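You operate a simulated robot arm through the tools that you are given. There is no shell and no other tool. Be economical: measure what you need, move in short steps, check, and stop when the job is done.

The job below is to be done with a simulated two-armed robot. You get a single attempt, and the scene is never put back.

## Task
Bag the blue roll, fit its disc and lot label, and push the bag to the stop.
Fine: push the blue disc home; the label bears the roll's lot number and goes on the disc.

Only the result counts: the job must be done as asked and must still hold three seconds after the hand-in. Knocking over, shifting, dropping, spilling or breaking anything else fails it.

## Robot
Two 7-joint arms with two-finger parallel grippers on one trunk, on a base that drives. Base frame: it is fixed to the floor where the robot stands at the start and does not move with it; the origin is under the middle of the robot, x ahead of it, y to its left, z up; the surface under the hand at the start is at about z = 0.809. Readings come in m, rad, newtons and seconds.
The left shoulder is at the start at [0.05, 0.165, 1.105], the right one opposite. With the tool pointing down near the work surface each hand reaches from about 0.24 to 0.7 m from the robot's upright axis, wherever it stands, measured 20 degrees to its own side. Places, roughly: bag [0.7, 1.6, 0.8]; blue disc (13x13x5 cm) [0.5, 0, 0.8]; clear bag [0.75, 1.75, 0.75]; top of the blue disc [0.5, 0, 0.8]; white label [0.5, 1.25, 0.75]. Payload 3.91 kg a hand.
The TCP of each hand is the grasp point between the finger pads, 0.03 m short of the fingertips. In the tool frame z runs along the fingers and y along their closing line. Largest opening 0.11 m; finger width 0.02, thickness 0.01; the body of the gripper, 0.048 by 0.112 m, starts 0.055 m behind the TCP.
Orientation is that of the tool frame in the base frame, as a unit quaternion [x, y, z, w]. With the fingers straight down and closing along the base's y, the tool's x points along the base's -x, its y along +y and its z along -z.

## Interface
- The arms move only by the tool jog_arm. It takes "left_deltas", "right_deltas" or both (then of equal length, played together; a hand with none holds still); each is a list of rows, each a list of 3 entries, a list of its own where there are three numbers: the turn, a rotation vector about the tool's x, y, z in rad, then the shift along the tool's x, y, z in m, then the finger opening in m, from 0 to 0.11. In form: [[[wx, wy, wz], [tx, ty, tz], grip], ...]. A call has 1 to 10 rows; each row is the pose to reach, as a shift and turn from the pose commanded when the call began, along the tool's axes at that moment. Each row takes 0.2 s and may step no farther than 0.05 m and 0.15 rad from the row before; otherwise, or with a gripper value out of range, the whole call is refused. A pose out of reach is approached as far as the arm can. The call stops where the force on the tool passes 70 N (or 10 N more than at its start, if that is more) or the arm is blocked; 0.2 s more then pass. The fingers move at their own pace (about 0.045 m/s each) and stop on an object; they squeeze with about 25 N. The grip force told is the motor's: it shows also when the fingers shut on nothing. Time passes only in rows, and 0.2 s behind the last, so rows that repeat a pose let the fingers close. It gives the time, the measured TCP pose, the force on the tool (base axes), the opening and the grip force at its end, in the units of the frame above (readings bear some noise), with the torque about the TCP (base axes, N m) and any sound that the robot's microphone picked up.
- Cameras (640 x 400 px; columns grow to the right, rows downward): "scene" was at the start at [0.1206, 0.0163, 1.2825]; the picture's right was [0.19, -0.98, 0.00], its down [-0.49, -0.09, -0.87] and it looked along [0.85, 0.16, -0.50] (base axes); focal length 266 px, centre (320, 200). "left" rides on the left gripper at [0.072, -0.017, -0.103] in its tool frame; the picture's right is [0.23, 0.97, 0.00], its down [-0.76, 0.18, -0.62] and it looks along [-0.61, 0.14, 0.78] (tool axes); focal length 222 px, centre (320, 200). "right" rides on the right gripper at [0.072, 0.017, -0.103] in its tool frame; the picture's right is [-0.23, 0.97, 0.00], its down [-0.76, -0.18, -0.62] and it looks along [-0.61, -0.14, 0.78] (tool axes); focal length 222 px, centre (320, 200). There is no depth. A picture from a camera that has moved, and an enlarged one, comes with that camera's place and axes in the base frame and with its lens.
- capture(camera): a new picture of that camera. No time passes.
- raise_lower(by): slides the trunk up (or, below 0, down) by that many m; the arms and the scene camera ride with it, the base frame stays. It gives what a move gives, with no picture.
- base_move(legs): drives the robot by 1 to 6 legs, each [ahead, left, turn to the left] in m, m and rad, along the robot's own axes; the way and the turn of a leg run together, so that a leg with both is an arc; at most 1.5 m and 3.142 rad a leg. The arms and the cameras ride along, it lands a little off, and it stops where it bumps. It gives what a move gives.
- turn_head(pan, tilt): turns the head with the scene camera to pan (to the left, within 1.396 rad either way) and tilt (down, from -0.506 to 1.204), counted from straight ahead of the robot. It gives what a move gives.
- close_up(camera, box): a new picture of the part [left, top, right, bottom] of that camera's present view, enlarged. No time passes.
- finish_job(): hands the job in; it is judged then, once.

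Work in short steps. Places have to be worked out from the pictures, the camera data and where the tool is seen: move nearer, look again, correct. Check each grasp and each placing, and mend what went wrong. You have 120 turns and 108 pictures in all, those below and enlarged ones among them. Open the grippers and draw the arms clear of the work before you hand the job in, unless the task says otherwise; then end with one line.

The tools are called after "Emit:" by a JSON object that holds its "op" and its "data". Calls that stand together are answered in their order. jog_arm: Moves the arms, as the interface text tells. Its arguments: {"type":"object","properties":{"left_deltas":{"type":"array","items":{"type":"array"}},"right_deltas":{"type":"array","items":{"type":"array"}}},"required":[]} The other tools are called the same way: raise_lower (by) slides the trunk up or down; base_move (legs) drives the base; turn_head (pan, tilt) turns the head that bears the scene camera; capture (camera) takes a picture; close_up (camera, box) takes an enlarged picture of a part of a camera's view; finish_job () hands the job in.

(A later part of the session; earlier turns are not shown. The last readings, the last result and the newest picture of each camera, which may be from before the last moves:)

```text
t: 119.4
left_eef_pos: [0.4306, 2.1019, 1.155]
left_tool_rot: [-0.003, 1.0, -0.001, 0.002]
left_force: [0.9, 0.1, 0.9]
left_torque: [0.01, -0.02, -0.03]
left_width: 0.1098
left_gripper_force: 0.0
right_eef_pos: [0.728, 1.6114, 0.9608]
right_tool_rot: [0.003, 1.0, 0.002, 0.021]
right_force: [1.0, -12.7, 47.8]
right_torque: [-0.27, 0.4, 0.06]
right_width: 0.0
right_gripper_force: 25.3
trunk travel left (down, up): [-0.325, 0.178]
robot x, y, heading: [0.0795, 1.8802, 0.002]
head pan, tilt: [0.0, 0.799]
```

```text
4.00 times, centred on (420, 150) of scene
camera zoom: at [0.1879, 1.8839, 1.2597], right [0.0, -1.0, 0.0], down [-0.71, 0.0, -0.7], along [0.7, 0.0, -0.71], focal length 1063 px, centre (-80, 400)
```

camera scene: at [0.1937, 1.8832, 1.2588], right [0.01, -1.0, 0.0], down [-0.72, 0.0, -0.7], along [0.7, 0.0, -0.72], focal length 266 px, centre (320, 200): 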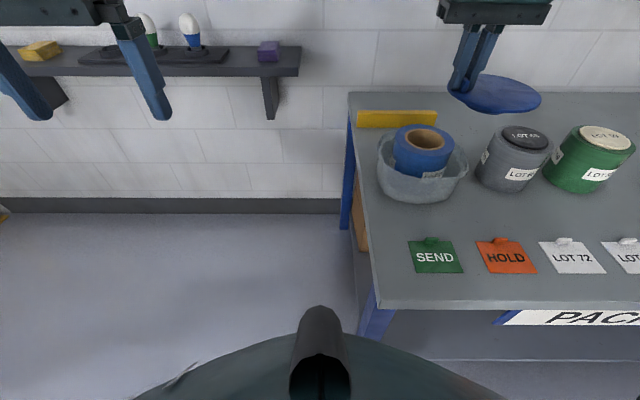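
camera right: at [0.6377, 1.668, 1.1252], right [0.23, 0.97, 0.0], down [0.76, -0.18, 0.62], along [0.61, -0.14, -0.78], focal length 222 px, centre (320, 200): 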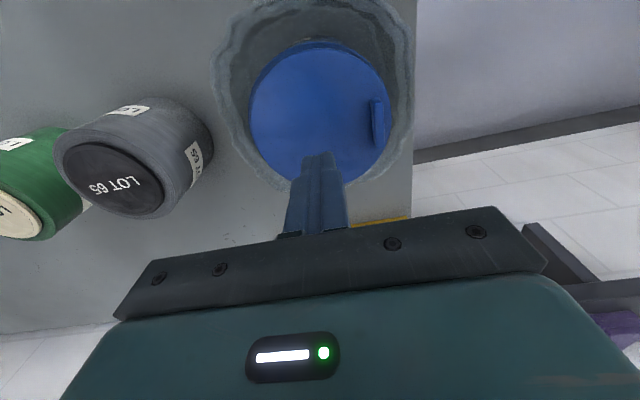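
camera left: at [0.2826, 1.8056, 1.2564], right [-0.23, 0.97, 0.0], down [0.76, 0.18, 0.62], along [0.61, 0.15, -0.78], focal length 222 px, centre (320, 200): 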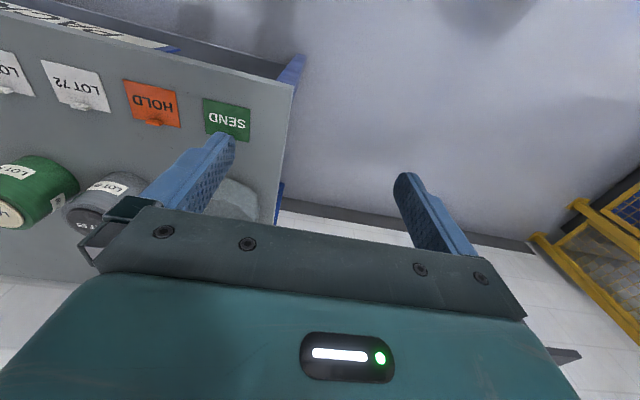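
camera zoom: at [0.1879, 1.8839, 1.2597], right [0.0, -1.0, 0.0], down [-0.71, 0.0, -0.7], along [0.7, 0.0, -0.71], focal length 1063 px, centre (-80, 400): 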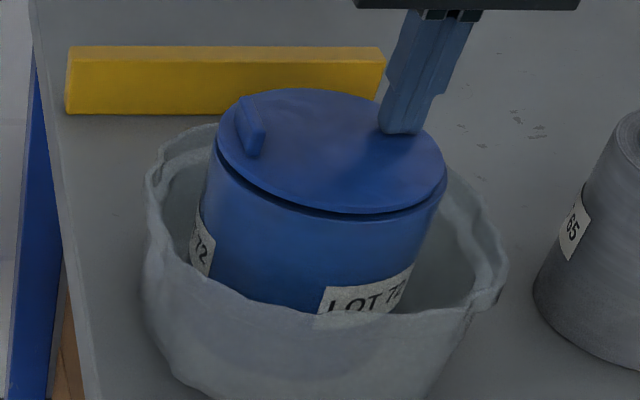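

All press points sit at the same height (0.961), so the disc is flat and home. Now raise, retract and level the tool before fetching the LOT 72 label.

Emit:
{"op": "jog_arm", "data": {"right_deltas": [[[0, 0, 0], [0, 0, -0.04], 0.0], [[0, 0.012, 0], [0.01, 0, -0.08], 0.02], [[0, 0.024, 0], [0.05, 0, -0.11], 0.04], [[0, 0.024, 0], [0.09, 0, -0.14], 0.04], [[0, 0.024, 0], [0.13, 0, -0.16], 0.04], [[0, 0.024, 0], [0.17, 0, -0.16], 0.04], [[0, 0.024, 0], [0.2, 0, -0.16], 0.04], [[0, 0.024, 0], [0.2, 0, -0.16], 0.04]]}}

Emit:
{"op": "jog_arm", "data": {"right_deltas": [[[0, 0, 0.15], [0, 0, 0], 0.04], [[0, 0, 0.3], [0, 0, 0], 0.04], [[0, 0, 0.45], [0, 0, 0], 0.04], [[0, 0, 0.6], [0, 0, 0], 0.04], [[0, 0, 0.75], [0, 0, 0], 0.04], [[0, 0, 0.9], [0, 0, 0], 0.04], [[0, 0, 1.05], [0, 0, 0], 0.04], [[0, 0, 1.2], [0, 0, 0], 0.04], [[0, 0, 1.35], [0, 0, 0], 0.04], [[0, 0, 1.5], [0, 0, 0], 0.04]]}}

Emit:
{"op": "base_move", "data": {"legs": [[-0.04, 0, 0], [0, -0.22, 0]]}}

Emit:
{"op": "capture", "data": {"camera": "right"}}

Emit:
{"op": "capture", "data": {"camera": "scene"}}

```text
t: 121.2
left_eef_pos: [0.4362, 2.1013, 1.1535]
left_tool_rot: [-0.002, 1.0, 0.0, 0.0]
left_force: [0.4, 0.1, 0.1]
left_torque: [0.02, -0.01, -0.02]
left_width: 0.11
left_gripper_force: 0.1
right_eef_pos: [0.5259, 1.613, 1.1051]
right_tool_rot: [0.002, 1.0, 0.002, 0.0]
right_force: [-0.2, -0.3, -0.2]
right_torque: [0.03, 0.0, -0.01]
right_width: 0.0398
right_gripper_force: 0.0
trunk travel left (down, up): [-0.325, 0.178]
robot x, y, heading: [0.0813, 1.8826, 0.011]
head pan, tilt: [0.0, 0.799]
```

```text
t: 123.4
left_eef_pos: [0.4361, 2.102, 1.1534]
left_tool_rot: [-0.003, 1.0, 0.001, 0.0]
left_force: [0.5, 0.2, -0.1]
left_torque: [-0.03, -0.04, 0.0]
left_width: 0.1101
left_gripper_force: 0.0
right_eef_pos: [0.5263, 1.6117, 1.1051]
right_tool_rot: [0.684, 0.729, 0.001, -0.002]
right_force: [-0.5, 0.3, -0.4]
right_torque: [-0.03, 0.01, 0.02]
right_width: 0.04
right_gripper_force: 0.0
trunk travel left (down, up): [-0.325, 0.178]
robot x, y, heading: [0.0786, 1.8816, 0.004]
head pan, tilt: [0.0, 0.799]
```

```text
t: 126.4
left_eef_pos: [0.3968, 1.88, 1.1542]
left_tool_rot: [-0.002, 1.0, 0.0, 0.0]
left_force: [-0.7, 1.0, 0.0]
left_torque: [0.03, 0.01, 0.01]
left_width: 0.1103
left_gripper_force: 0.1
right_eef_pos: [0.486, 1.3898, 1.1043]
right_tool_rot: [0.684, 0.73, 0.001, -0.002]
right_force: [0.4, 0.1, -0.3]
right_torque: [0.02, 0.03, -0.02]
right_width: 0.0398
right_gripper_force: 0.0
trunk travel left (down, up): [-0.325, 0.178]
robot x, y, heading: [0.0411, 1.66, 0.004]
head pan, tilt: [0.0, 0.799]
```

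```text
41 pictures are left
camera right: at [0.4999, 1.4618, 1.2071], right [0.99, -0.16, 0.0], down [-0.13, -0.77, 0.62], along [-0.1, -0.61, -0.78], focal length 222 px, centre (320, 200)
```

right: 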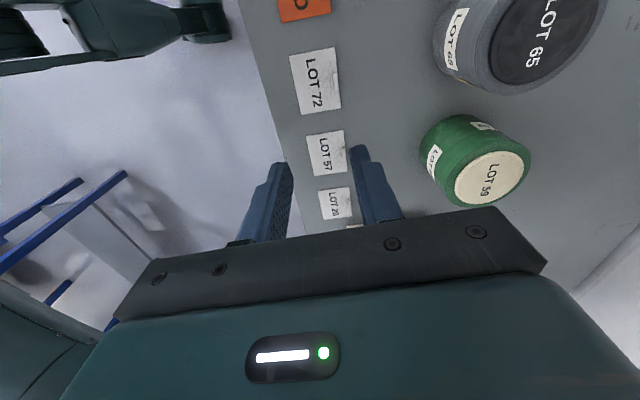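

```text
40 pictures are left
camera scene: at [0.1537, 1.6617, 1.2589], right [0.0, -1.0, 0.0], down [-0.72, 0.0, -0.7], along [0.7, 0.0, -0.72], focal length 266 px, centre (320, 200)
```

scene: 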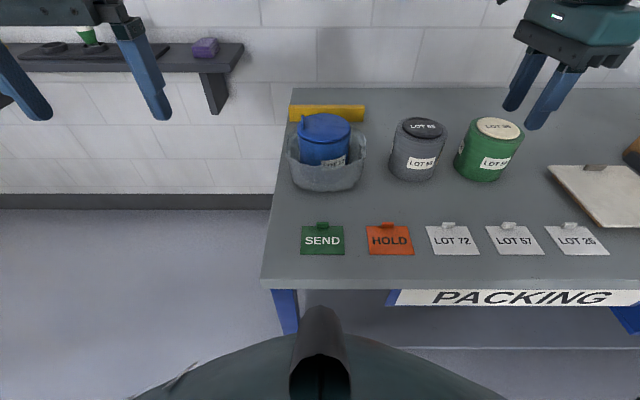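

LOT 72 label centre ≈(0.475,1.393), tab at ≈(0.511,1.393). Move above it at z≈0.91 and look.

Emit:
{"op": "jog_arm", "data": {"right_deltas": [[[0, 0, 0.07], [0.001, 0.025, 0.04], 0.04], [[0, 0, 0.07], [0.001, 0.025, 0.08], 0.04], [[0, 0, 0.07], [0.001, 0.025, 0.12], 0.04], [[0, 0, 0.07], [0.001, 0.025, 0.16], 0.04], [[0, 0, 0.07], [0.001, 0.025, 0.195], 0.04], [[0, 0, 0.07], [0.001, 0.025, 0.195], 0.04]]}}

Emit:
{"op": "capture", "data": {"camera": "right"}}

Emit:
{"op": "close_up", "data": {"camera": "scene", "box": [390, 160, 510, 270]}}

```text
t: 127.8
left_eef_pos: [0.3965, 1.88, 1.1548]
left_tool_rot: [-0.001, 1.0, 0.0, -0.001]
left_force: [-0.2, 0.3, -0.2]
left_torque: [-0.01, -0.01, 0.0]
left_width: 0.1099
left_gripper_force: 0.2
right_eef_pos: [0.5084, 1.3919, 0.9078]
right_tool_rot: [0.709, 0.705, 0.001, -0.002]
right_force: [0.5, 0.6, -0.9]
right_torque: [0.01, 0.02, -0.01]
right_width: 0.0396
right_gripper_force: 0.2
trunk travel left (down, up): [-0.325, 0.178]
robot x, y, heading: [0.0418, 1.6639, 0.006]
head pan, tilt: [0.0, 0.799]
```

```text
39 pictures are left
camera right: at [0.527, 1.4635, 1.0115], right [0.97, -0.23, 0.0], down [-0.18, -0.76, 0.62], along [-0.15, -0.6, -0.78], focal length 222 px, centre (320, 200)
```

right: 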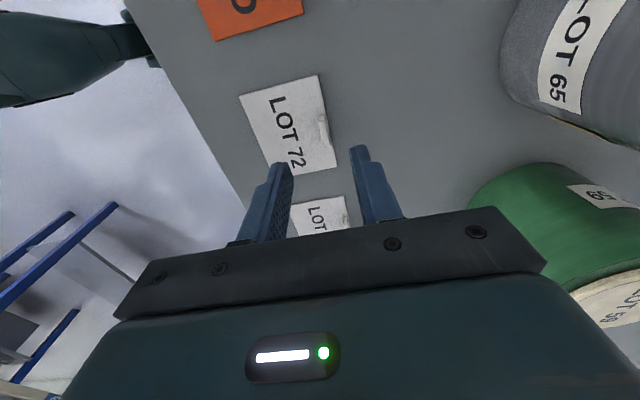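

```text
3.64 times, centred on (450, 215) of scene
camera zoom: at [0.1537, 1.662, 1.2589], right [0.0, -1.0, 0.0], down [-0.72, 0.0, -0.7], along [0.7, 0.0, -0.72], focal length 966 px, centre (-153, 146)
```

zoom: 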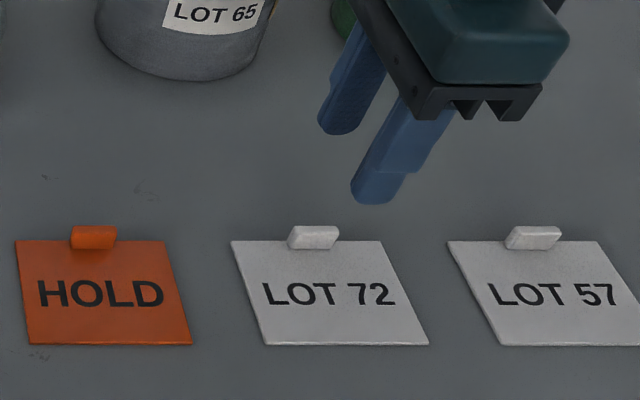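

TCP is right over the tab. Descend, feeling for contact near TCP 0.845.

Emit:
{"op": "jog_arm", "data": {"right_deltas": [[[0, 0, 0], [0, 0.001, 0.03], 0.03], [[0, 0, 0], [0, 0.001, 0.05], 0.03], [[0, 0, 0], [0, 0.001, 0.058], 0.03], [[0, 0, 0], [0, 0.001, 0.061], 0.03], [[0, 0, 0], [0, 0.001, 0.063], 0.03], [[0, 0, 0], [0, 0.001, 0.063], 0.03]]}}

Emit:
{"op": "close_up", "data": {"camera": "right", "box": [220, 90, 420, 240]}}

Emit:
{"op": "close_up", "data": {"camera": "scene", "box": [400, 180, 500, 270]}}

```text
t: 129.2
left_eef_pos: [0.3962, 1.8784, 1.1542]
left_tool_rot: [-0.002, 1.0, 0.0, 0.0]
left_force: [0.2, -0.7, 0.9]
left_torque: [-0.04, -0.04, -0.01]
left_width: 0.1096
left_gripper_force: 0.1
right_eef_pos: [0.5118, 1.3937, 0.8468]
right_tool_rot: [0.709, 0.705, 0.001, -0.001]
right_force: [0.4, 0.3, 0.4]
right_torque: [-0.01, 0.0, -0.01]
right_width: 0.0299
right_gripper_force: 0.0
trunk travel left (down, up): [-0.325, 0.178]
robot x, y, heading: [0.0414, 1.6594, -0.001]
head pan, tilt: [0.0, 0.799]
```

```text
2.67 times, centred on (320, 165) of right
camera zoom: at [0.53, 1.4645, 0.9494], right [0.97, -0.23, 0.0], down [-0.18, -0.76, 0.62], along [-0.15, -0.6, -0.78], focal length 592 px, centre (320, 293)
```

zoom: 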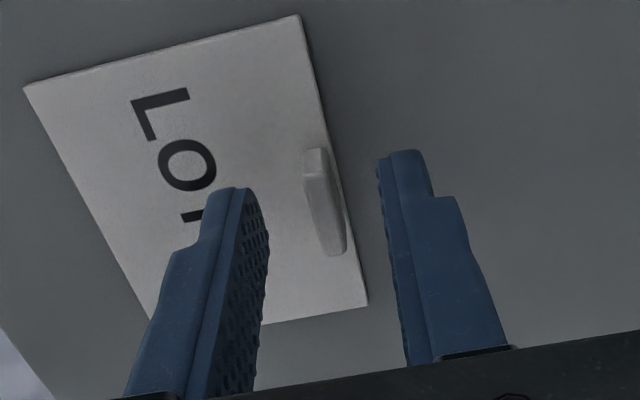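

```text
4.44 times, centred on (450, 225) of scene
camera zoom: at [0.1537, 1.6619, 1.2589], right [0.0, -1.0, 0.0], down [-0.72, 0.0, -0.7], along [0.7, 0.0, -0.72], focal length 1181 px, centre (-258, 89)
```

zoom: 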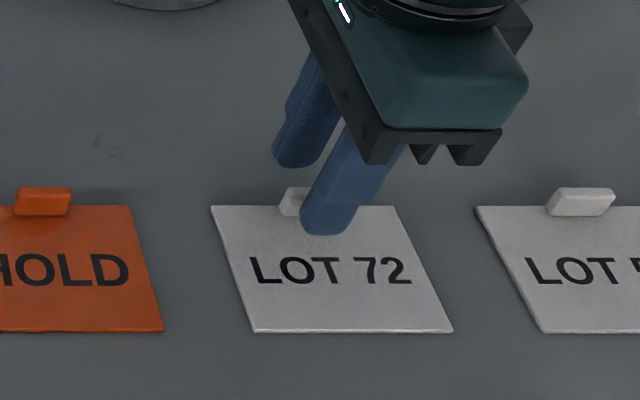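

Fingers straddle the tab. Go down 2–3 mm more and close.

Emit:
{"op": "jog_arm", "data": {"right_deltas": [[[0, 0, 0], [0.002, 0.001, 0.002], 0.03], [[0, 0, 0], [0.002, 0.001, 0.003], 0.02], [[0, 0, 0], [0.002, 0.001, 0.003], 0.0], [[0, 0, 0], [0.002, 0.001, 0.003], 0.0], [[0, 0, 0], [0.002, 0.001, 0.003], 0.0]]}}

Emit:
{"op": "jog_arm", "data": {"right_deltas": [[[0, 0, 0], [0, 0, -0.01], 0.0], [[0, 0, 0], [0, 0, -0.03], 0.0], [[0, 0, 0], [0, 0, -0.06], 0.0], [[0, 0, 0], [0, 0, -0.06], 0.0]]}}

Emit:
{"op": "capture", "data": {"camera": "right"}}

Emit:
{"op": "close_up", "data": {"camera": "scene", "box": [360, 120, 540, 280]}}

```text
t: 130.4
left_eef_pos: [0.3958, 1.8805, 1.1531]
left_tool_rot: [-0.001, 1.0, 0.0, 0.0]
left_force: [-0.1, 0.3, -0.1]
left_torque: [0.01, -0.01, 0.01]
left_width: 0.1101
left_gripper_force: 0.0
right_eef_pos: [0.5125, 1.3955, 0.8435]
right_tool_rot: [0.709, 0.705, 0.002, -0.002]
right_force: [-0.7, -1.1, -0.6]
right_torque: [0.01, 0.0, 0.01]
right_width: 0.0053
right_gripper_force: 25.1
trunk travel left (down, up): [-0.325, 0.178]
robot x, y, heading: [0.0424, 1.6589, -0.003]
head pan, tilt: [0.0, 0.799]
```

```text
t: 131.4
left_eef_pos: [0.3958, 1.88, 1.1536]
left_tool_rot: [-0.001, 1.0, 0.0, 0.0]
left_force: [0.9, -0.4, -0.2]
left_torque: [-0.01, 0.01, -0.03]
left_width: 0.1101
left_gripper_force: 0.0
right_eef_pos: [0.5137, 1.3951, 0.9035]
right_tool_rot: [0.709, 0.705, 0.0, -0.002]
right_force: [0.7, 0.1, 0.6]
right_torque: [0.01, -0.01, 0.02]
right_width: 0.0053
right_gripper_force: 24.7
trunk travel left (down, up): [-0.325, 0.178]
robot x, y, heading: [0.0468, 1.6631, 0.001]
head pan, tilt: [0.0, 0.799]
```

```text
35 pictures are left
camera right: at [0.5318, 1.466, 1.0066], right [0.97, -0.23, 0.0], down [-0.18, -0.76, 0.62], along [-0.15, -0.6, -0.78], focal length 222 px, centre (320, 200)
```

right: 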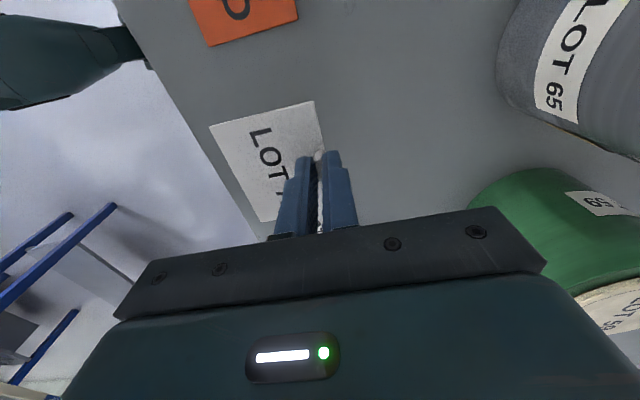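

```text
2.50 times, centred on (450, 200) of scene
camera zoom: at [0.1538, 1.6619, 1.2589], right [0.0, -1.0, 0.0], down [-0.72, 0.0, -0.7], along [0.7, 0.0, -0.72], focal length 664 px, centre (-5, 200)
```

zoom: 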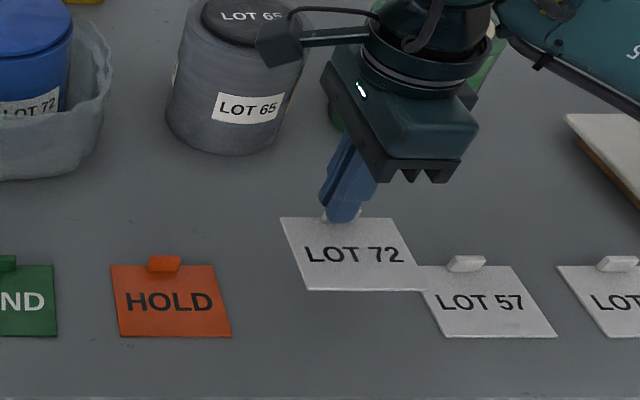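

Label held flat. Lift, move the base left 0.16 and ahead 0.045, then view the disc.

Emit:
{"op": "jog_arm", "data": {"right_deltas": [[[0, 0, 0], [0, 0, -0.04], 0.0], [[0, 0, 0], [0, 0, -0.08], 0.0], [[0, 0, 0], [0, 0, -0.12], 0.0], [[0, 0, 0], [0, 0, -0.16], 0.0], [[0, 0, 0], [0, 0, -0.17], 0.0]]}}

Emit:
{"op": "base_move", "data": {"legs": [[0, 0.17, 0], [0.045, 0, 0]]}}

Emit:
{"op": "close_up", "data": {"camera": "scene", "box": [320, 60, 480, 220]}}

```text
t: 132.6
left_eef_pos: [0.3973, 1.8788, 1.1548]
left_tool_rot: [-0.002, 1.0, 0.0, 0.001]
left_force: [-0.6, -0.1, -0.1]
left_torque: [0.0, -0.01, 0.02]
left_width: 0.1099
left_gripper_force: 0.1
right_eef_pos: [0.513, 1.3938, 1.0736]
right_tool_rot: [0.709, 0.706, 0.001, -0.002]
right_force: [0.2, -0.1, -1.4]
right_torque: [-0.01, 0.01, -0.01]
right_width: 0.0055
right_gripper_force: 25.4
trunk travel left (down, up): [-0.325, 0.178]
robot x, y, heading: [0.0443, 1.6631, 0.004]
head pan, tilt: [0.0, 0.799]
```

```text
t: 135.2
left_eef_pos: [0.4418, 2.0492, 1.1538]
left_tool_rot: [-0.001, 1.0, -0.001, 0.0]
left_force: [1.6, 1.2, 0.2]
left_torque: [0.01, 0.03, 0.02]
left_width: 0.11
left_gripper_force: 0.1
right_eef_pos: [0.5561, 1.5646, 1.072]
right_tool_rot: [0.71, 0.704, 0.0, -0.001]
right_force: [0.2, 0.3, -0.3]
right_torque: [0.01, 0.02, 0.0]
right_width: 0.0057
right_gripper_force: 25.4
trunk travel left (down, up): [-0.325, 0.178]
robot x, y, heading: [0.0832, 1.8345, 0.004]
head pan, tilt: [0.0, 0.799]
```

```text
2.50 times, centred on (400, 140) of scene
camera zoom: at [0.1988, 1.8326, 1.2588], right [0.0, -1.0, 0.0], down [-0.72, 0.0, -0.7], along [0.7, 0.0, -0.72], focal length 664 px, centre (120, 350)
```

zoom: 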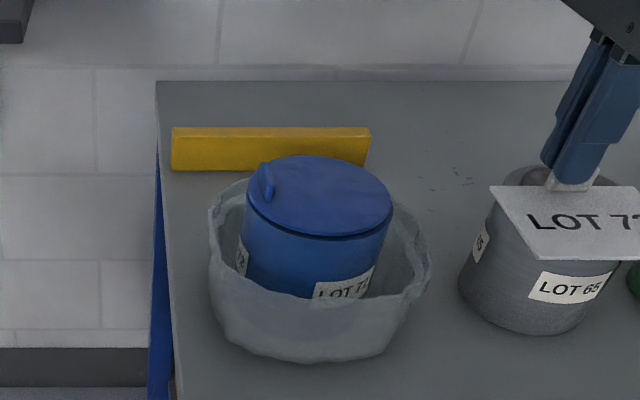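

Disc centre ≈(0.708,1.655), its tab near y≈1.70. Target label centre (0.706,1.649) → TCP (0.7425,1.650). Move there at z≈1.02.

Emit:
{"op": "jog_arm", "data": {"right_deltas": [[[0, 0, 0], [0.017, 0.034, 0.01], 0.0], [[0, 0, 0], [0.034, 0.07, 0.02], 0.0], [[0, 0, 0], [0.051, 0.106, 0.03], 0.0], [[0, 0, 0], [0.068, 0.142, 0.04], 0.0], [[0, 0, 0], [0.085, 0.175, 0.05], 0.0], [[0, 0, 0], [0.085, 0.186, 0.055], 0.0], [[0, 0, 0], [0.085, 0.186, 0.055], 0.0]]}}

Emit:
{"op": "close_up", "data": {"camera": "scene", "box": [320, 60, 480, 220]}}

Emit:
{"op": "capture", "data": {"camera": "right"}}

```text
t: 136.8
left_eef_pos: [0.4417, 2.051, 1.1533]
left_tool_rot: [0.0, 1.0, 0.0, 0.0]
left_force: [0.0, -0.2, -0.5]
left_torque: [-0.03, 0.02, 0.02]
left_width: 0.1101
left_gripper_force: 0.1
right_eef_pos: [0.7371, 1.6457, 1.019]
right_tool_rot: [0.71, 0.705, 0.001, -0.001]
right_force: [-0.4, -0.2, -0.3]
right_torque: [0.0, 0.01, -0.01]
right_width: 0.0057
right_gripper_force: 25.1
right hand out of reach, approached as far as the arm can: row 6, 7
trunk travel left (down, up): [-0.325, 0.178]
robot x, y, heading: [0.0862, 1.8316, 0.002]
head pan, tilt: [0.0, 0.799]
```

```text
2.50 times, centred on (400, 140) of scene
camera zoom: at [0.1979, 1.8328, 1.2589], right [0.0, -1.0, 0.0], down [-0.72, 0.0, -0.7], along [0.7, 0.0, -0.72], focal length 664 px, centre (120, 350)
```

zoom: 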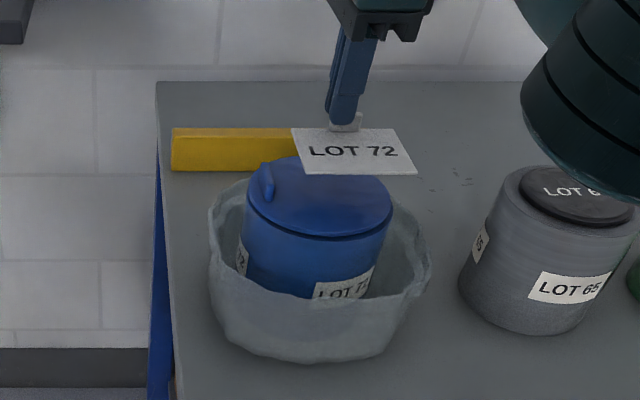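

```text
31 pictures are left
camera right: at [0.7551, 1.7182, 1.1205], right [0.97, -0.23, 0.0], down [-0.18, -0.76, 0.62], along [-0.14, -0.6, -0.78], focal length 222 px, centre (320, 200)
```

right: 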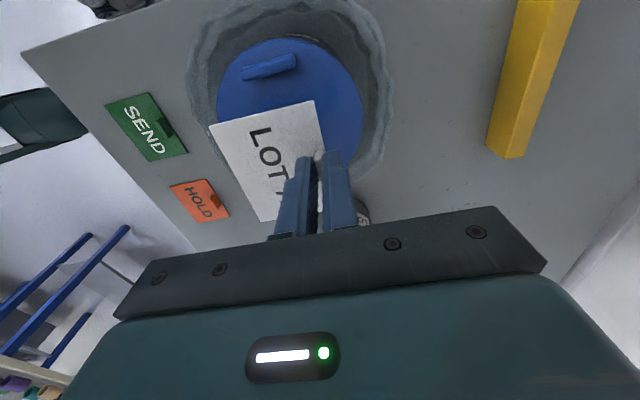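

Near the reach limit. Nudge the base 2 cm ahead to gain margin.

Emit:
{"op": "base_move", "data": {"legs": [[0.02, 0, 0]]}}

Emit:
{"op": "close_up", "data": {"camera": "scene", "box": [320, 60, 480, 220]}}

```text
t: 137.6
left_eef_pos: [0.4621, 2.0501, 1.1539]
left_tool_rot: [-0.001, 1.0, 0.0, 0.0]
left_force: [-0.7, -0.2, 0.9]
left_torque: [0.03, 0.03, 0.01]
left_width: 0.1103
left_gripper_force: 0.0
right_eef_pos: [0.7576, 1.6465, 1.0168]
right_tool_rot: [0.709, 0.706, 0.001, -0.002]
right_force: [0.3, -0.5, 0.2]
right_torque: [-0.01, 0.01, -0.03]
right_width: 0.0055
right_gripper_force: 24.7
trunk travel left (down, up): [-0.325, 0.178]
robot x, y, heading: [0.1041, 1.8352, 0.003]
head pan, tilt: [0.0, 0.799]
```

```text
2.50 times, centred on (400, 140) of scene
camera zoom: at [0.2191, 1.8327, 1.2588], right [0.0, -1.0, 0.0], down [-0.72, 0.0, -0.7], along [0.7, 0.0, -0.72], focal length 664 px, centre (120, 350)
```

zoom: 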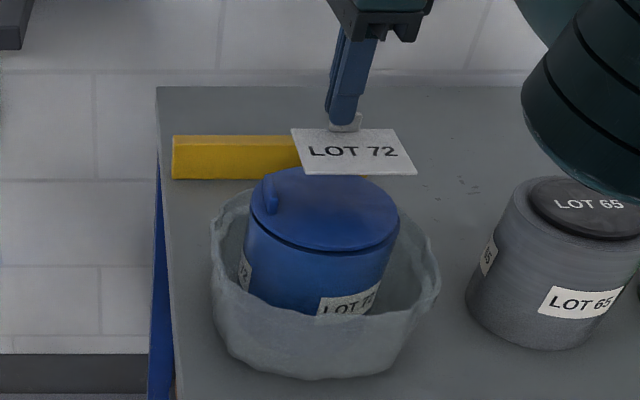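

Disc centre (0.710,1.657). Adjust TCP by −0.010 x, +0.005 y and lower to just above the disc.

Emit:
{"op": "jog_arm", "data": {"right_deltas": [[[0, 0, 0], [0.005, -0.01, 0], 0.0], [[0, 0, 0], [0.005, -0.01, 0.02], 0.0], [[0, 0, 0], [0.005, -0.01, 0.035], 0.0], [[0, 0, 0], [0.005, -0.01, 0.042], 0.0], [[0, 0, 0], [0.005, -0.01, 0.042], 0.0]]}}

Emit:
{"op": "close_up", "data": {"camera": "scene", "box": [340, 80, 460, 200]}}

Emit:
{"op": "capture", "data": {"camera": "right"}}

```text
t: 138.8
left_eef_pos: [0.4609, 2.05, 1.1542]
left_tool_rot: [-0.001, 1.0, 0.0, 0.0]
left_force: [-0.3, 0.6, -0.5]
left_torque: [0.0, 0.02, 0.03]
left_width: 0.1101
left_gripper_force: 0.1
right_eef_pos: [0.748, 1.6521, 0.9757]
right_tool_rot: [0.71, 0.704, 0.0, -0.002]
right_force: [-0.2, 0.2, -0.4]
right_torque: [0.05, 0.04, -0.05]
right_width: 0.0056
right_gripper_force: 24.6
trunk travel left (down, up): [-0.325, 0.178]
robot x, y, heading: [0.1028, 1.8347, 0.004]
head pan, tilt: [0.0, 0.799]
```

```text
3.33 times, centred on (400, 140) of scene
camera zoom: at [0.2182, 1.8327, 1.2589], right [0.0, -1.0, 0.0], down [-0.72, 0.0, -0.7], along [0.7, 0.0, -0.72], focal length 886 px, centre (53, 400)
```

zoom: 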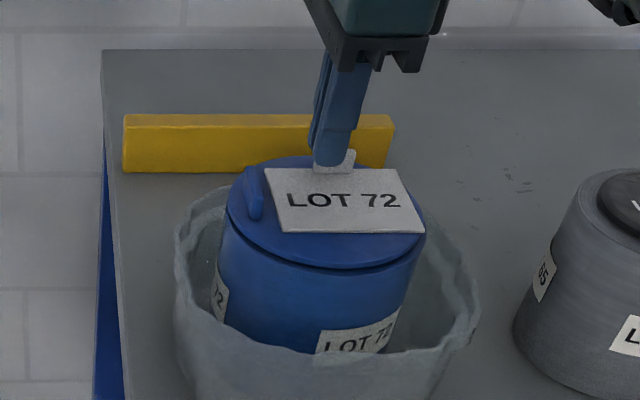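

```text
28 pictures are left
camera right: at [0.7662, 1.7232, 1.0787], right [0.97, -0.23, 0.0], down [-0.18, -0.76, 0.62], along [-0.15, -0.6, -0.78], focal length 222 px, centre (320, 200)
```

right: 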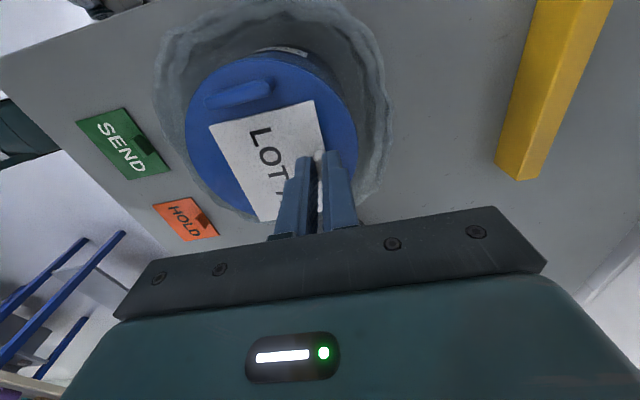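

Label lies over the disc clear of the disc's tab. Lower until contact.

Emit:
{"op": "jog_arm", "data": {"right_deltas": [[[0, 0, 0], [-0.001, -0.001, 0.004], 0.0], [[0, 0, 0], [-0.001, -0.001, 0.008], 0.0], [[0, 0, 0], [-0.001, -0.001, 0.011], 0.0], [[0, 0, 0], [-0.001, -0.001, 0.014], 0.0], [[0, 0, 0], [-0.001, -0.001, 0.014], 0.0]]}}

Emit:
{"op": "close_up", "data": {"camera": "scene", "box": [340, 80, 460, 200]}}

```text
t: 140.0
left_eef_pos: [0.4596, 2.0513, 1.1534]
left_tool_rot: [-0.001, 1.0, 0.0, 0.001]
left_force: [-0.7, 0.0, -0.2]
left_torque: [-0.03, 0.0, 0.0]
left_width: 0.1102
left_gripper_force: 0.1
right_eef_pos: [0.7462, 1.6519, 0.9659]
right_tool_rot: [0.709, 0.705, 0.002, 0.001]
right_force: [9.7, 0.4, 19.9]
right_torque: [0.03, -0.03, 0.04]
right_width: 0.0057
right_gripper_force: 25.4
trunk travel left (down, up): [-0.325, 0.178]
robot x, y, heading: [0.1038, 1.8309, 0.0]
head pan, tilt: [0.0, 0.799]
```

```text
3.33 times, centred on (400, 140) of scene
camera zoom: at [0.217, 1.8333, 1.2591], right [0.0, -1.0, 0.0], down [-0.72, 0.0, -0.7], along [0.7, 0.0, -0.72], focal length 886 px, centre (53, 400)
```

zoom: 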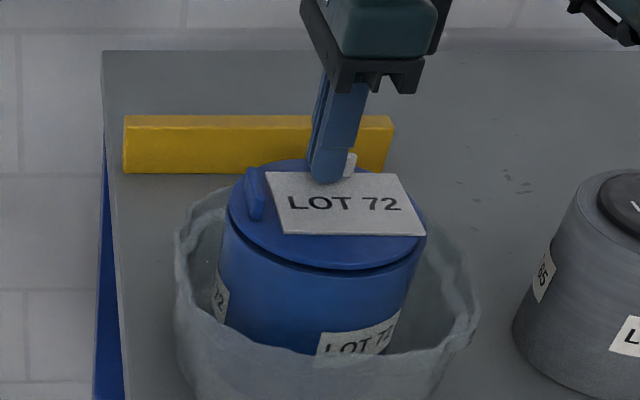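

Contact at 20 N. Open and rise straight up.

Emit:
{"op": "jog_arm", "data": {"right_deltas": [[[0, 0, 0], [0, 0, -0.001], 0.025], [[0, 0, 0], [0, 0, -0.001], 0.025], [[0, 0, 0], [0, 0, -0.001], 0.025], [[0, 0, 0], [0, 0, -0.02], 0.025], [[0, 0, 0], [0, 0, -0.05], 0.025], [[0, 0, 0], [0, -0.04, -0.08], 0.025], [[0, 0, 0], [0, -0.08, -0.1], 0.025]]}}

Emit:
{"op": "close_up", "data": {"camera": "scene", "box": [340, 80, 460, 200]}}

Emit:
{"op": "capture", "data": {"camera": "right"}}

```text
t: 141.6
left_eef_pos: [0.4603, 2.0503, 1.1545]
left_tool_rot: [-0.001, 1.0, 0.0, 0.001]
left_force: [-0.3, -0.3, -0.3]
left_torque: [0.03, -0.01, 0.04]
left_width: 0.1101
left_gripper_force: 0.0
right_eef_pos: [0.6662, 1.6509, 1.0611]
right_tool_rot: [0.71, 0.704, 0.002, -0.001]
right_force: [-0.4, 0.5, 0.5]
right_torque: [-0.01, -0.01, 0.01]
right_width: 0.0252
right_gripper_force: 0.0
trunk travel left (down, up): [-0.325, 0.178]
robot x, y, heading: [0.1034, 1.8324, 0.001]
head pan, tilt: [0.0, 0.799]
```

```text
3.33 times, centred on (400, 140) of scene
camera zoom: at [0.2179, 1.8325, 1.2589], right [0.0, -1.0, 0.0], down [-0.72, 0.0, -0.7], along [0.7, 0.0, -0.72], focal length 886 px, centre (53, 400)
```

zoom: 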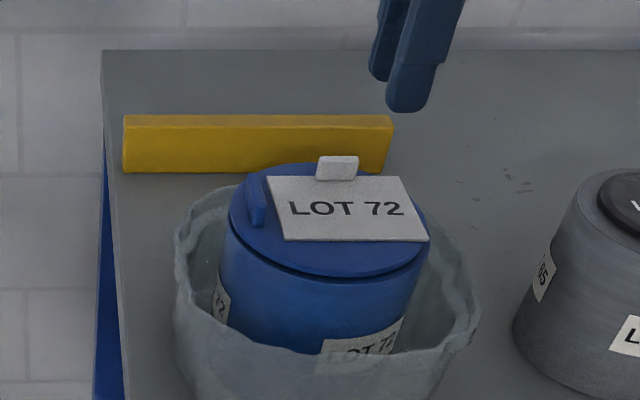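

```text
25 pictures are left
camera right: at [0.685, 1.7218, 1.165], right [0.97, -0.23, 0.0], down [-0.18, -0.76, 0.62], along [-0.15, -0.6, -0.78], focal length 222 px, centre (320, 200)
```

right: 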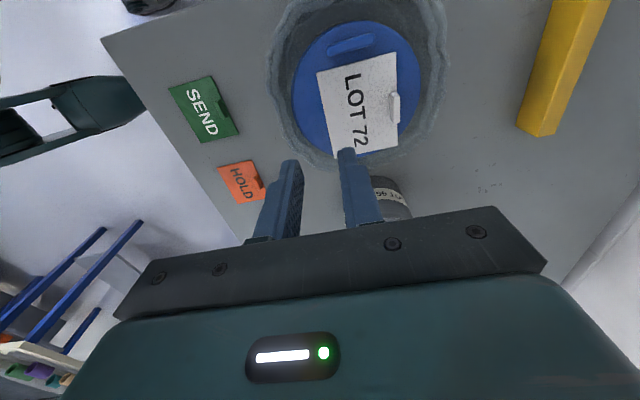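

The label sits flat on the disc beside its tab. Next turn the right tool back to closing along y, draw it back, and tilt the fingers forward 0.6 rad for pushing the bag low.

Emit:
{"op": "jog_arm", "data": {"right_deltas": [[[0, 0, -0.15], [0, -0.018, 0], 0.025], [[0, 0, -0.3], [0, -0.036, 0], 0.025], [[0, 0, -0.45], [0, -0.054, 0], 0.025], [[0, 0, -0.6], [0, -0.072, 0], 0.025], [[0, 0, -0.75], [0, -0.09, 0], 0.025], [[0, 0, -0.9], [0, -0.108, 0], 0.025], [[0, 0, -1.05], [0, -0.126, 0], 0.025], [[0, 0, -1.2], [0, -0.144, 0], 0.025], [[0, 0, -1.35], [0, -0.155, 0], 0.025], [[0, 0, -1.5], [0, -0.155, 0], 0.025]]}}

Emit:
{"op": "jog_arm", "data": {"right_deltas": [[[0, 0, -0.078], [0, 0, 0], 0.08], [[0, 0, -0.078], [0, 0, 0], 0.08]]}}

Emit:
{"op": "jog_arm", "data": {"right_deltas": [[[0, -0.15, 0], [0, 0, 0], 0.08], [[0, -0.3, 0], [0, 0, 0], 0.08], [[0, -0.45, 0], [0, 0, 0], 0.08], [[0, -0.6, 0], [0, 0, 0], 0.08], [[0, -0.6, 0], [0, 0, 0], 0.08]]}}

Emit:
{"op": "capture", "data": {"camera": "scene"}}

```text
t: 143.8
left_eef_pos: [0.4605, 2.0495, 1.155]
left_tool_rot: [-0.001, 1.0, 0.001, -0.001]
left_force: [0.0, -0.1, 0.0]
left_torque: [0.04, -0.02, -0.02]
left_width: 0.1104
left_gripper_force: 0.0
right_eef_pos: [0.5104, 1.6515, 1.0621]
right_tool_rot: [0.037, 0.999, 0.001, -0.001]
right_force: [0.3, 0.1, -0.2]
right_torque: [0.01, -0.01, 0.04]
right_width: 0.025
right_gripper_force: 0.1
trunk travel left (down, up): [-0.325, 0.178]
robot x, y, heading: [0.1062, 1.8347, -0.003]
head pan, tilt: [0.0, 0.799]
```

```text
t: 144.4
left_eef_pos: [0.4616, 2.0504, 1.1546]
left_tool_rot: [-0.001, 1.0, 0.0, 0.001]
left_force: [0.5, -0.2, -0.4]
left_torque: [-0.01, 0.01, 0.02]
left_width: 0.1102
left_gripper_force: 0.1
right_eef_pos: [0.51, 1.6532, 1.0615]
right_tool_rot: [-0.001, 1.0, 0.002, -0.001]
right_force: [0.2, 0.3, 0.3]
right_torque: [0.01, 0.02, -0.01]
right_width: 0.0776
right_gripper_force: 0.0
trunk travel left (down, up): [-0.325, 0.178]
robot x, y, heading: [0.109, 1.8298, 0.001]
head pan, tilt: [0.0, 0.799]
```

```text
t: 145.6
left_eef_pos: [0.4612, 2.0495, 1.1547]
left_tool_rot: [-0.001, 1.0, 0.0, 0.0]
left_force: [-0.3, 0.0, -1.1]
left_torque: [-0.02, 0.02, -0.01]
left_width: 0.1099
left_gripper_force: 0.0
right_eef_pos: [0.5109, 1.6513, 1.0611]
right_tool_rot: [0.0, 0.955, 0.002, 0.295]
right_force: [1.0, 1.3, -0.5]
right_torque: [0.04, -0.02, 0.0]
right_width: 0.0801
right_gripper_force: 0.1
trunk travel left (down, up): [-0.325, 0.178]
robot x, y, heading: [0.1054, 1.8324, 0.001]
head pan, tilt: [0.0, 0.799]
```

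```text
24 pictures are left
camera scene: at [0.2183, 1.8327, 1.2589], right [0.0, -1.0, 0.0], down [-0.72, 0.0, -0.7], along [0.7, 0.0, -0.72], focal length 266 px, centre (320, 200)
```

scene: 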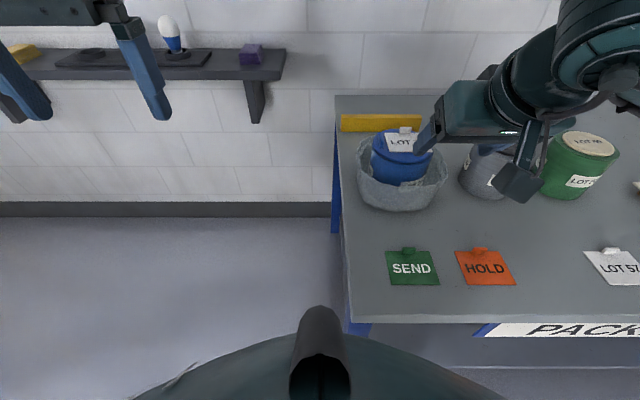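

Fingers now point forward-down. Lower to TCP z≈0.858 just in front of the bag (x≈0.54).

Emit:
{"op": "jog_arm", "data": {"right_deltas": [[[0, 0, 0], [0.018, 0, 0.037], 0.08], [[0, 0, 0], [0.036, 0, 0.074], 0.08], [[0, 0, 0], [0.054, 0, 0.111], 0.08], [[0, 0, 0], [0.072, 0, 0.148], 0.08], [[0, 0, 0], [0.09, 0, 0.184], 0.08], [[0, 0, 0], [0.09, 0, 0.184], 0.08]]}}

Emit:
{"op": "capture", "data": {"camera": "scene"}}

Emit:
{"op": "capture", "data": {"camera": "right"}}

```text
t: 147.0
left_eef_pos: [0.4625, 2.0507, 1.1541]
left_tool_rot: [-0.001, 1.0, 0.0, 0.0]
left_force: [-0.1, -0.3, 0.5]
left_torque: [0.02, -0.01, 0.01]
left_width: 0.1101
left_gripper_force: 0.0
right_eef_pos: [0.5425, 1.6521, 0.8587]
right_tool_rot: [0.0, 0.955, 0.002, 0.296]
right_force: [0.1, 0.4, 0.3]
right_torque: [0.01, 0.03, 0.03]
right_width: 0.08
right_gripper_force: 0.1
trunk travel left (down, up): [-0.325, 0.178]
robot x, y, heading: [0.1068, 1.8348, -0.001]
head pan, tilt: [0.0, 0.799]
```

```text
23 pictures are left
camera scene: at [0.2182, 1.8327, 1.2589], right [0.0, -1.0, 0.0], down [-0.72, 0.0, -0.7], along [0.7, 0.0, -0.72], focal length 266 px, centre (320, 200)
```

scene: 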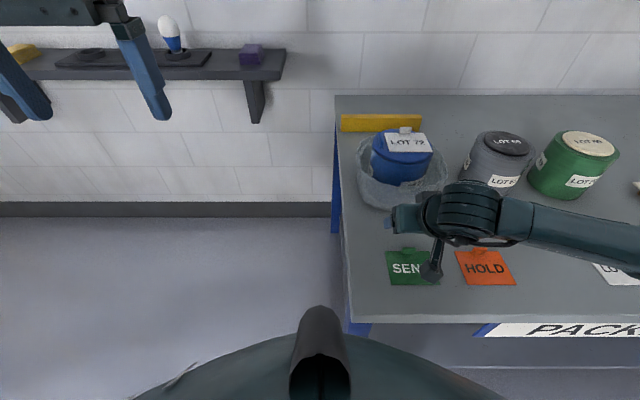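

```text
22 pictures are left
camera right: at [0.4256, 1.6686, 0.9019], right [0.19, 0.97, 0.13], down [0.28, -0.18, 0.94], along [0.94, -0.14, -0.3], focal length 222 px, centre (320, 200)
```

right: 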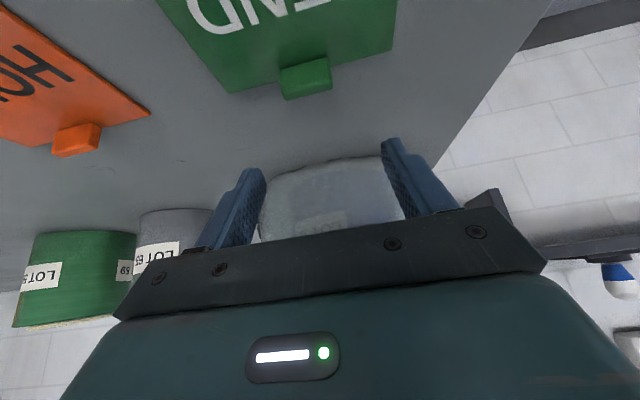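

The right forearm may sweep over the LOT 65/59 rolls while pushing. Safer to push with the left arm, whose elbow lies off the bench end. Withdraw the right hand up and level it.

Emit:
{"op": "jog_arm", "data": {"right_deltas": [[[0, 0, 0], [-0.018, 0, -0.037], 0.08], [[0, 0, 0], [-0.036, 0, -0.074], 0.08], [[0, 0, 0], [-0.054, 0, -0.111], 0.08], [[0, 0, 0], [-0.072, 0, -0.148], 0.08], [[0, 0, 0], [-0.09, 0, -0.184], 0.08], [[0, 0.15, 0], [-0.09, 0, -0.184], 0.04], [[0, 0.3, 0], [-0.09, 0, -0.184], 0.04], [[0, 0.45, 0], [-0.09, 0, -0.184], 0.04], [[0, 0.6, 0], [-0.09, 0, -0.184], 0.04]]}}

Emit:
{"op": "jog_arm", "data": {"right_deltas": [[[0, 0, 0], [0.04, 0, -0.04], 0.04], [[0, 0, 0], [0.08, 0, -0.06], 0.04]]}}

Emit:
{"op": "base_move", "data": {"legs": [[-0.04, 0, 0], [0, -0.39, 0], [0.03, 0, 0]]}}

Emit:
{"op": "capture", "data": {"camera": "scene"}}

```text
t: 149.0
left_eef_pos: [0.4613, 2.0511, 1.1538]
left_tool_rot: [0.0, 1.0, 0.0, 0.0]
left_force: [-0.2, 0.2, 0.0]
left_torque: [-0.03, 0.0, 0.0]
left_width: 0.1099
left_gripper_force: 0.0
right_eef_pos: [0.5112, 1.6519, 1.0616]
right_tool_rot: [0.0, 1.0, 0.001, -0.001]
right_force: [-1.0, 0.1, -0.3]
right_torque: [0.03, 0.02, 0.01]
right_width: 0.04
right_gripper_force: 0.0
trunk travel left (down, up): [-0.325, 0.178]
robot x, y, heading: [0.1052, 1.8335, 0.008]
head pan, tilt: [0.0, 0.799]
```

```text
refused: row 1 steps farther than a row can; nothing moved
```

```text
t: 153.9
left_eef_pos: [0.4546, 1.6562, 1.1535]
left_tool_rot: [0.0, 1.0, 0.0, 0.0]
left_force: [0.1, -0.3, -0.1]
left_torque: [0.01, 0.0, 0.02]
left_width: 0.11
left_gripper_force: 0.0
right_eef_pos: [0.5024, 1.2579, 1.0616]
right_tool_rot: [0.0, 1.0, 0.001, 0.0]
right_force: [0.4, 0.0, -1.0]
right_torque: [0.01, 0.05, -0.03]
right_width: 0.0399
right_gripper_force: 0.1
trunk travel left (down, up): [-0.325, 0.178]
robot x, y, heading: [0.0965, 1.4419, 0.003]
head pan, tilt: [0.0, 0.799]
```

```text
21 pictures are left
camera scene: at [0.2105, 1.4394, 1.2588], right [0.0, -1.0, 0.0], down [-0.72, 0.0, -0.7], along [0.7, 0.0, -0.72], focal length 266 px, centre (320, 200)
```

scene: 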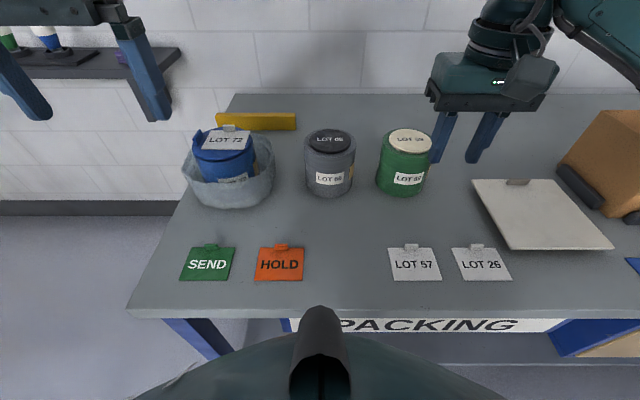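

Nothing disturbed. Raise the right hand, tilt the left fingers forward 0.6 rad.

Emit:
{"op": "jog_arm", "data": {"right_deltas": [[[0, 0, 0], [0.03, 0, -0.03], 0.04], [[0, 0, 0], [0.06, 0, -0.05], 0.04], [[0, 0, 0], [0.08, 0, -0.06], 0.04], [[0, 0, 0], [0.08, 0, -0.06], 0.04], [[0, 0, 0], [0.08, 0, -0.06], 0.04]], "left_deltas": [[[0, -0.15, 0], [0, 0, 0], 0.08], [[0, -0.3, 0], [0, 0, 0], 0.08], [[0, -0.45, 0], [0, 0, 0], 0.08], [[0, -0.6, 0], [0, 0, 0], 0.08], [[0, -0.6, 0], [0, 0, 0], 0.08]]}}

Emit:
{"op": "jog_arm", "data": {"left_deltas": [[[0, 0, 0], [0.012, -0.002, 0.038], 0.08], [[0, 0, 0], [0.024, -0.005, 0.076], 0.08], [[0, 0, 0], [0.036, -0.005, 0.114], 0.08], [[0, 0, 0], [0.048, -0.005, 0.152], 0.08], [[0, 0, 0], [0.06, -0.005, 0.19], 0.08], [[0, 0, 0], [0.07, -0.005, 0.225], 0.08], [[0, 0, 0], [0.07, -0.005, 0.225], 0.08]]}}

Emit:
{"op": "capture", "data": {"camera": "scene"}}

Emit:
{"op": "capture", "data": {"camera": "left"}}

```text
t: 155.1
left_eef_pos: [0.4528, 1.657, 1.1542]
left_tool_rot: [-0.002, 0.955, 0.001, 0.297]
left_force: [-0.2, -0.4, 0.4]
left_torque: [0.02, -0.03, 0.01]
left_width: 0.0801
left_gripper_force: 0.0
right_eef_pos: [0.4232, 1.2595, 1.1231]
right_tool_rot: [0.0, 1.0, 0.002, 0.0]
right_force: [0.3, -0.2, 0.0]
right_torque: [0.03, -0.04, -0.01]
right_width: 0.0401
right_gripper_force: 0.1
trunk travel left (down, up): [-0.325, 0.178]
robot x, y, heading: [0.0985, 1.4405, 0.001]
head pan, tilt: [0.0, 0.799]
```

```text
t: 156.7
left_eef_pos: [0.5235, 1.6538, 0.9291]
left_tool_rot: [-0.001, 0.955, 0.0, 0.296]
left_force: [-0.3, 0.5, 1.2]
left_torque: [0.02, 0.05, 0.0]
left_width: 0.0801
left_gripper_force: 0.2
right_eef_pos: [0.4237, 1.2608, 1.1218]
right_tool_rot: [0.0, 1.0, 0.002, 0.0]
right_force: [0.4, -0.3, 0.0]
right_torque: [0.02, 0.02, -0.02]
right_width: 0.0399
right_gripper_force: 0.0
trunk travel left (down, up): [-0.325, 0.178]
robot x, y, heading: [0.0966, 1.4421, 0.003]
head pan, tilt: [0.0, 0.799]
```

```text
20 pictures are left
camera scene: at [0.2096, 1.4394, 1.2589], right [0.0, -1.0, 0.0], down [-0.72, 0.0, -0.7], along [0.7, 0.0, -0.72], focal length 266 px, centre (320, 200)
```

scene: 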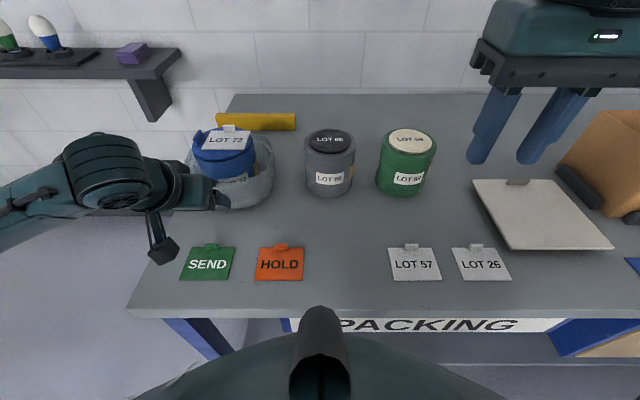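

```text
19 pictures are left
camera left: at [0.4053, 1.637, 0.9722], right [-0.19, 0.97, -0.13], down [0.28, 0.18, 0.94], along [0.94, 0.14, -0.3], focal length 222 px, centre (320, 200)
```

left: 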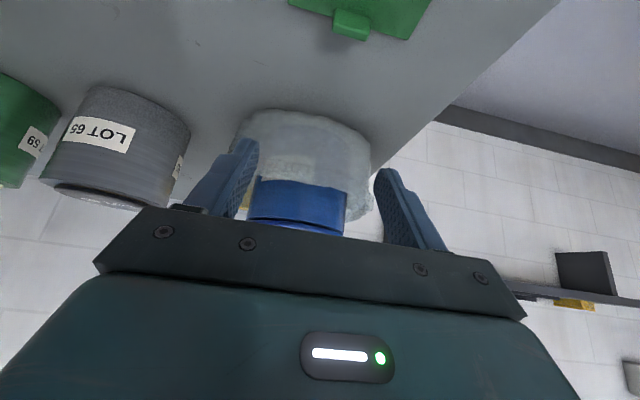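

The left arm approaches with its elbow off the bench. Lower to z≈0.858 and advance to just before contact.

Emit:
{"op": "jog_arm", "data": {"left_deltas": [[[0, 0, 0], [0.012, -0.003, 0.034], 0.08], [[0, 0, 0], [0.023, -0.003, 0.069], 0.08], [[0, 0, 0], [0.002, -0.003, 0.083], 0.08], [[0, 0, 0], [-0.015, -0.003, 0.095], 0.08], [[0, 0, 0], [-0.015, -0.003, 0.095], 0.08]]}}

Emit:
{"op": "capture", "data": {"camera": "left"}}

Emit:
{"op": "close_up", "data": {"camera": "scene", "box": [120, 90, 320, 260]}}

```text
t: 157.9
left_eef_pos: [0.5876, 1.649, 0.8582]
left_tool_rot: [-0.001, 0.955, 0.001, 0.295]
left_force: [0.2, -1.3, 0.3]
left_torque: [-0.01, -0.04, 0.01]
left_width: 0.0802
left_gripper_force: 0.1
right_eef_pos: [0.424, 1.2588, 1.1234]
right_tool_rot: [-0.001, 1.0, 0.002, 0.0]
right_force: [0.2, 0.0, -0.6]
right_torque: [-0.01, -0.01, 0.03]
right_width: 0.0399
right_gripper_force: 0.0
trunk travel left (down, up): [-0.325, 0.178]
robot x, y, heading: [0.0979, 1.4421, 0.003]
head pan, tilt: [0.0, 0.799]
```

```text
18 pictures are left
camera left: at [0.4699, 1.6323, 0.9021], right [-0.19, 0.97, -0.13], down [0.28, 0.18, 0.94], along [0.94, 0.14, -0.3], focal length 222 px, centre (320, 200)
```

left: 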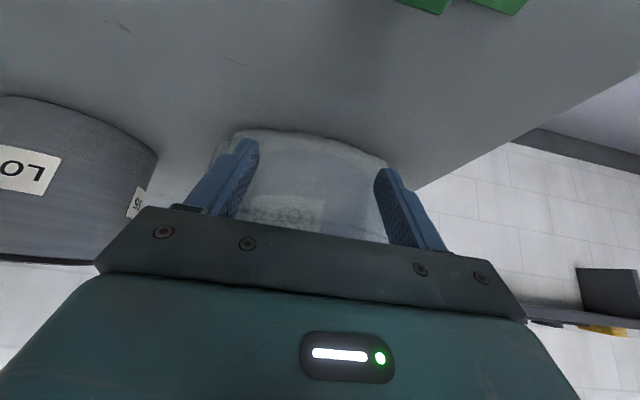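

```text
2.35 times, centred on (220, 175) of scene
camera zoom: at [0.2096, 1.4394, 1.2589], right [0.0, -1.0, 0.0], down [-0.72, 0.0, -0.7], along [0.7, 0.0, -0.72], focal length 625 px, centre (555, 259)
```

zoom: 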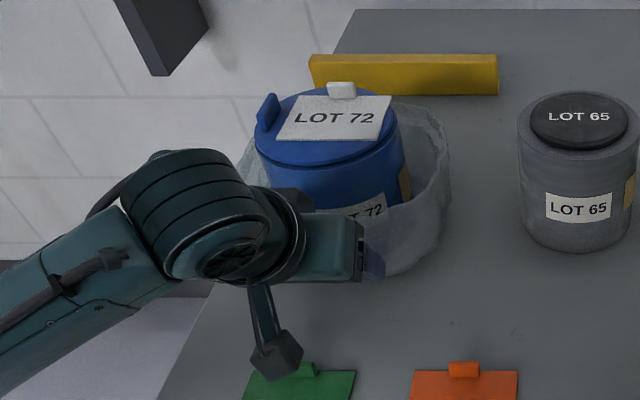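

Centred to within ~5 mm; shift −4 mm in y and begin pushing gently +x by 5 cm.

Emit:
{"op": "jog_arm", "data": {"left_deltas": [[[0, 0, 0], [0, -0.004, 0], 0.08], [[0, 0, 0], [-0.008, -0.004, 0.006], 0.08], [[0, 0, 0], [-0.016, -0.004, 0.011], 0.08], [[0, 0, 0], [-0.023, -0.004, 0.016], 0.08], [[0, 0, 0], [-0.03, -0.004, 0.0205], 0.08], [[0, 0, 0], [-0.036, -0.004, 0.0247], 0.08], [[0, 0, 0], [-0.041, -0.004, 0.028], 0.08], [[0, 0, 0], [-0.041, -0.004, 0.028], 0.08]]}}

Emit:
{"op": "close_up", "data": {"camera": "scene", "box": [120, 90, 320, 260]}}

```text
t: 159.7
left_eef_pos: [0.6387, 1.6446, 0.8593]
left_tool_rot: [-0.001, 0.955, 0.0, 0.296]
left_force: [-2.3, -0.5, -1.6]
left_torque: [0.01, 0.08, -0.03]
left_width: 0.0809
left_gripper_force: 0.9
right_eef_pos: [0.4241, 1.2598, 1.122]
right_tool_rot: [-0.002, 1.0, 0.002, 0.0]
right_force: [-0.4, 0.0, 0.1]
right_torque: [-0.01, 0.01, 0.01]
right_width: 0.0402
right_gripper_force: 0.0
trunk travel left (down, up): [-0.325, 0.178]
robot x, y, heading: [0.0978, 1.4377, 0.004]
head pan, tilt: [0.0, 0.799]
```

```text
2.35 times, centred on (220, 175) of scene
camera zoom: at [0.2096, 1.4394, 1.2589], right [0.0, -1.0, 0.0], down [-0.72, 0.0, -0.7], along [0.7, 0.0, -0.72], focal length 625 px, centre (555, 259)
```

zoom: 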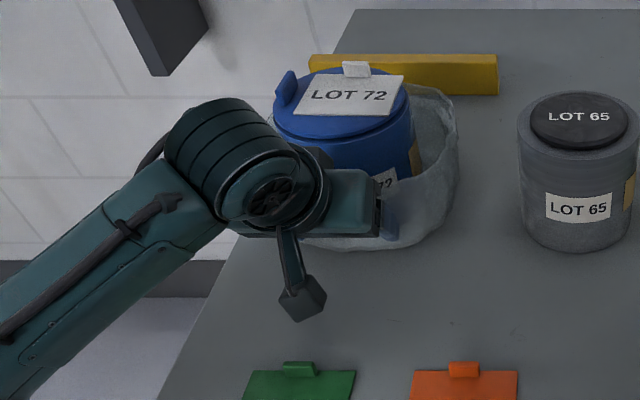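

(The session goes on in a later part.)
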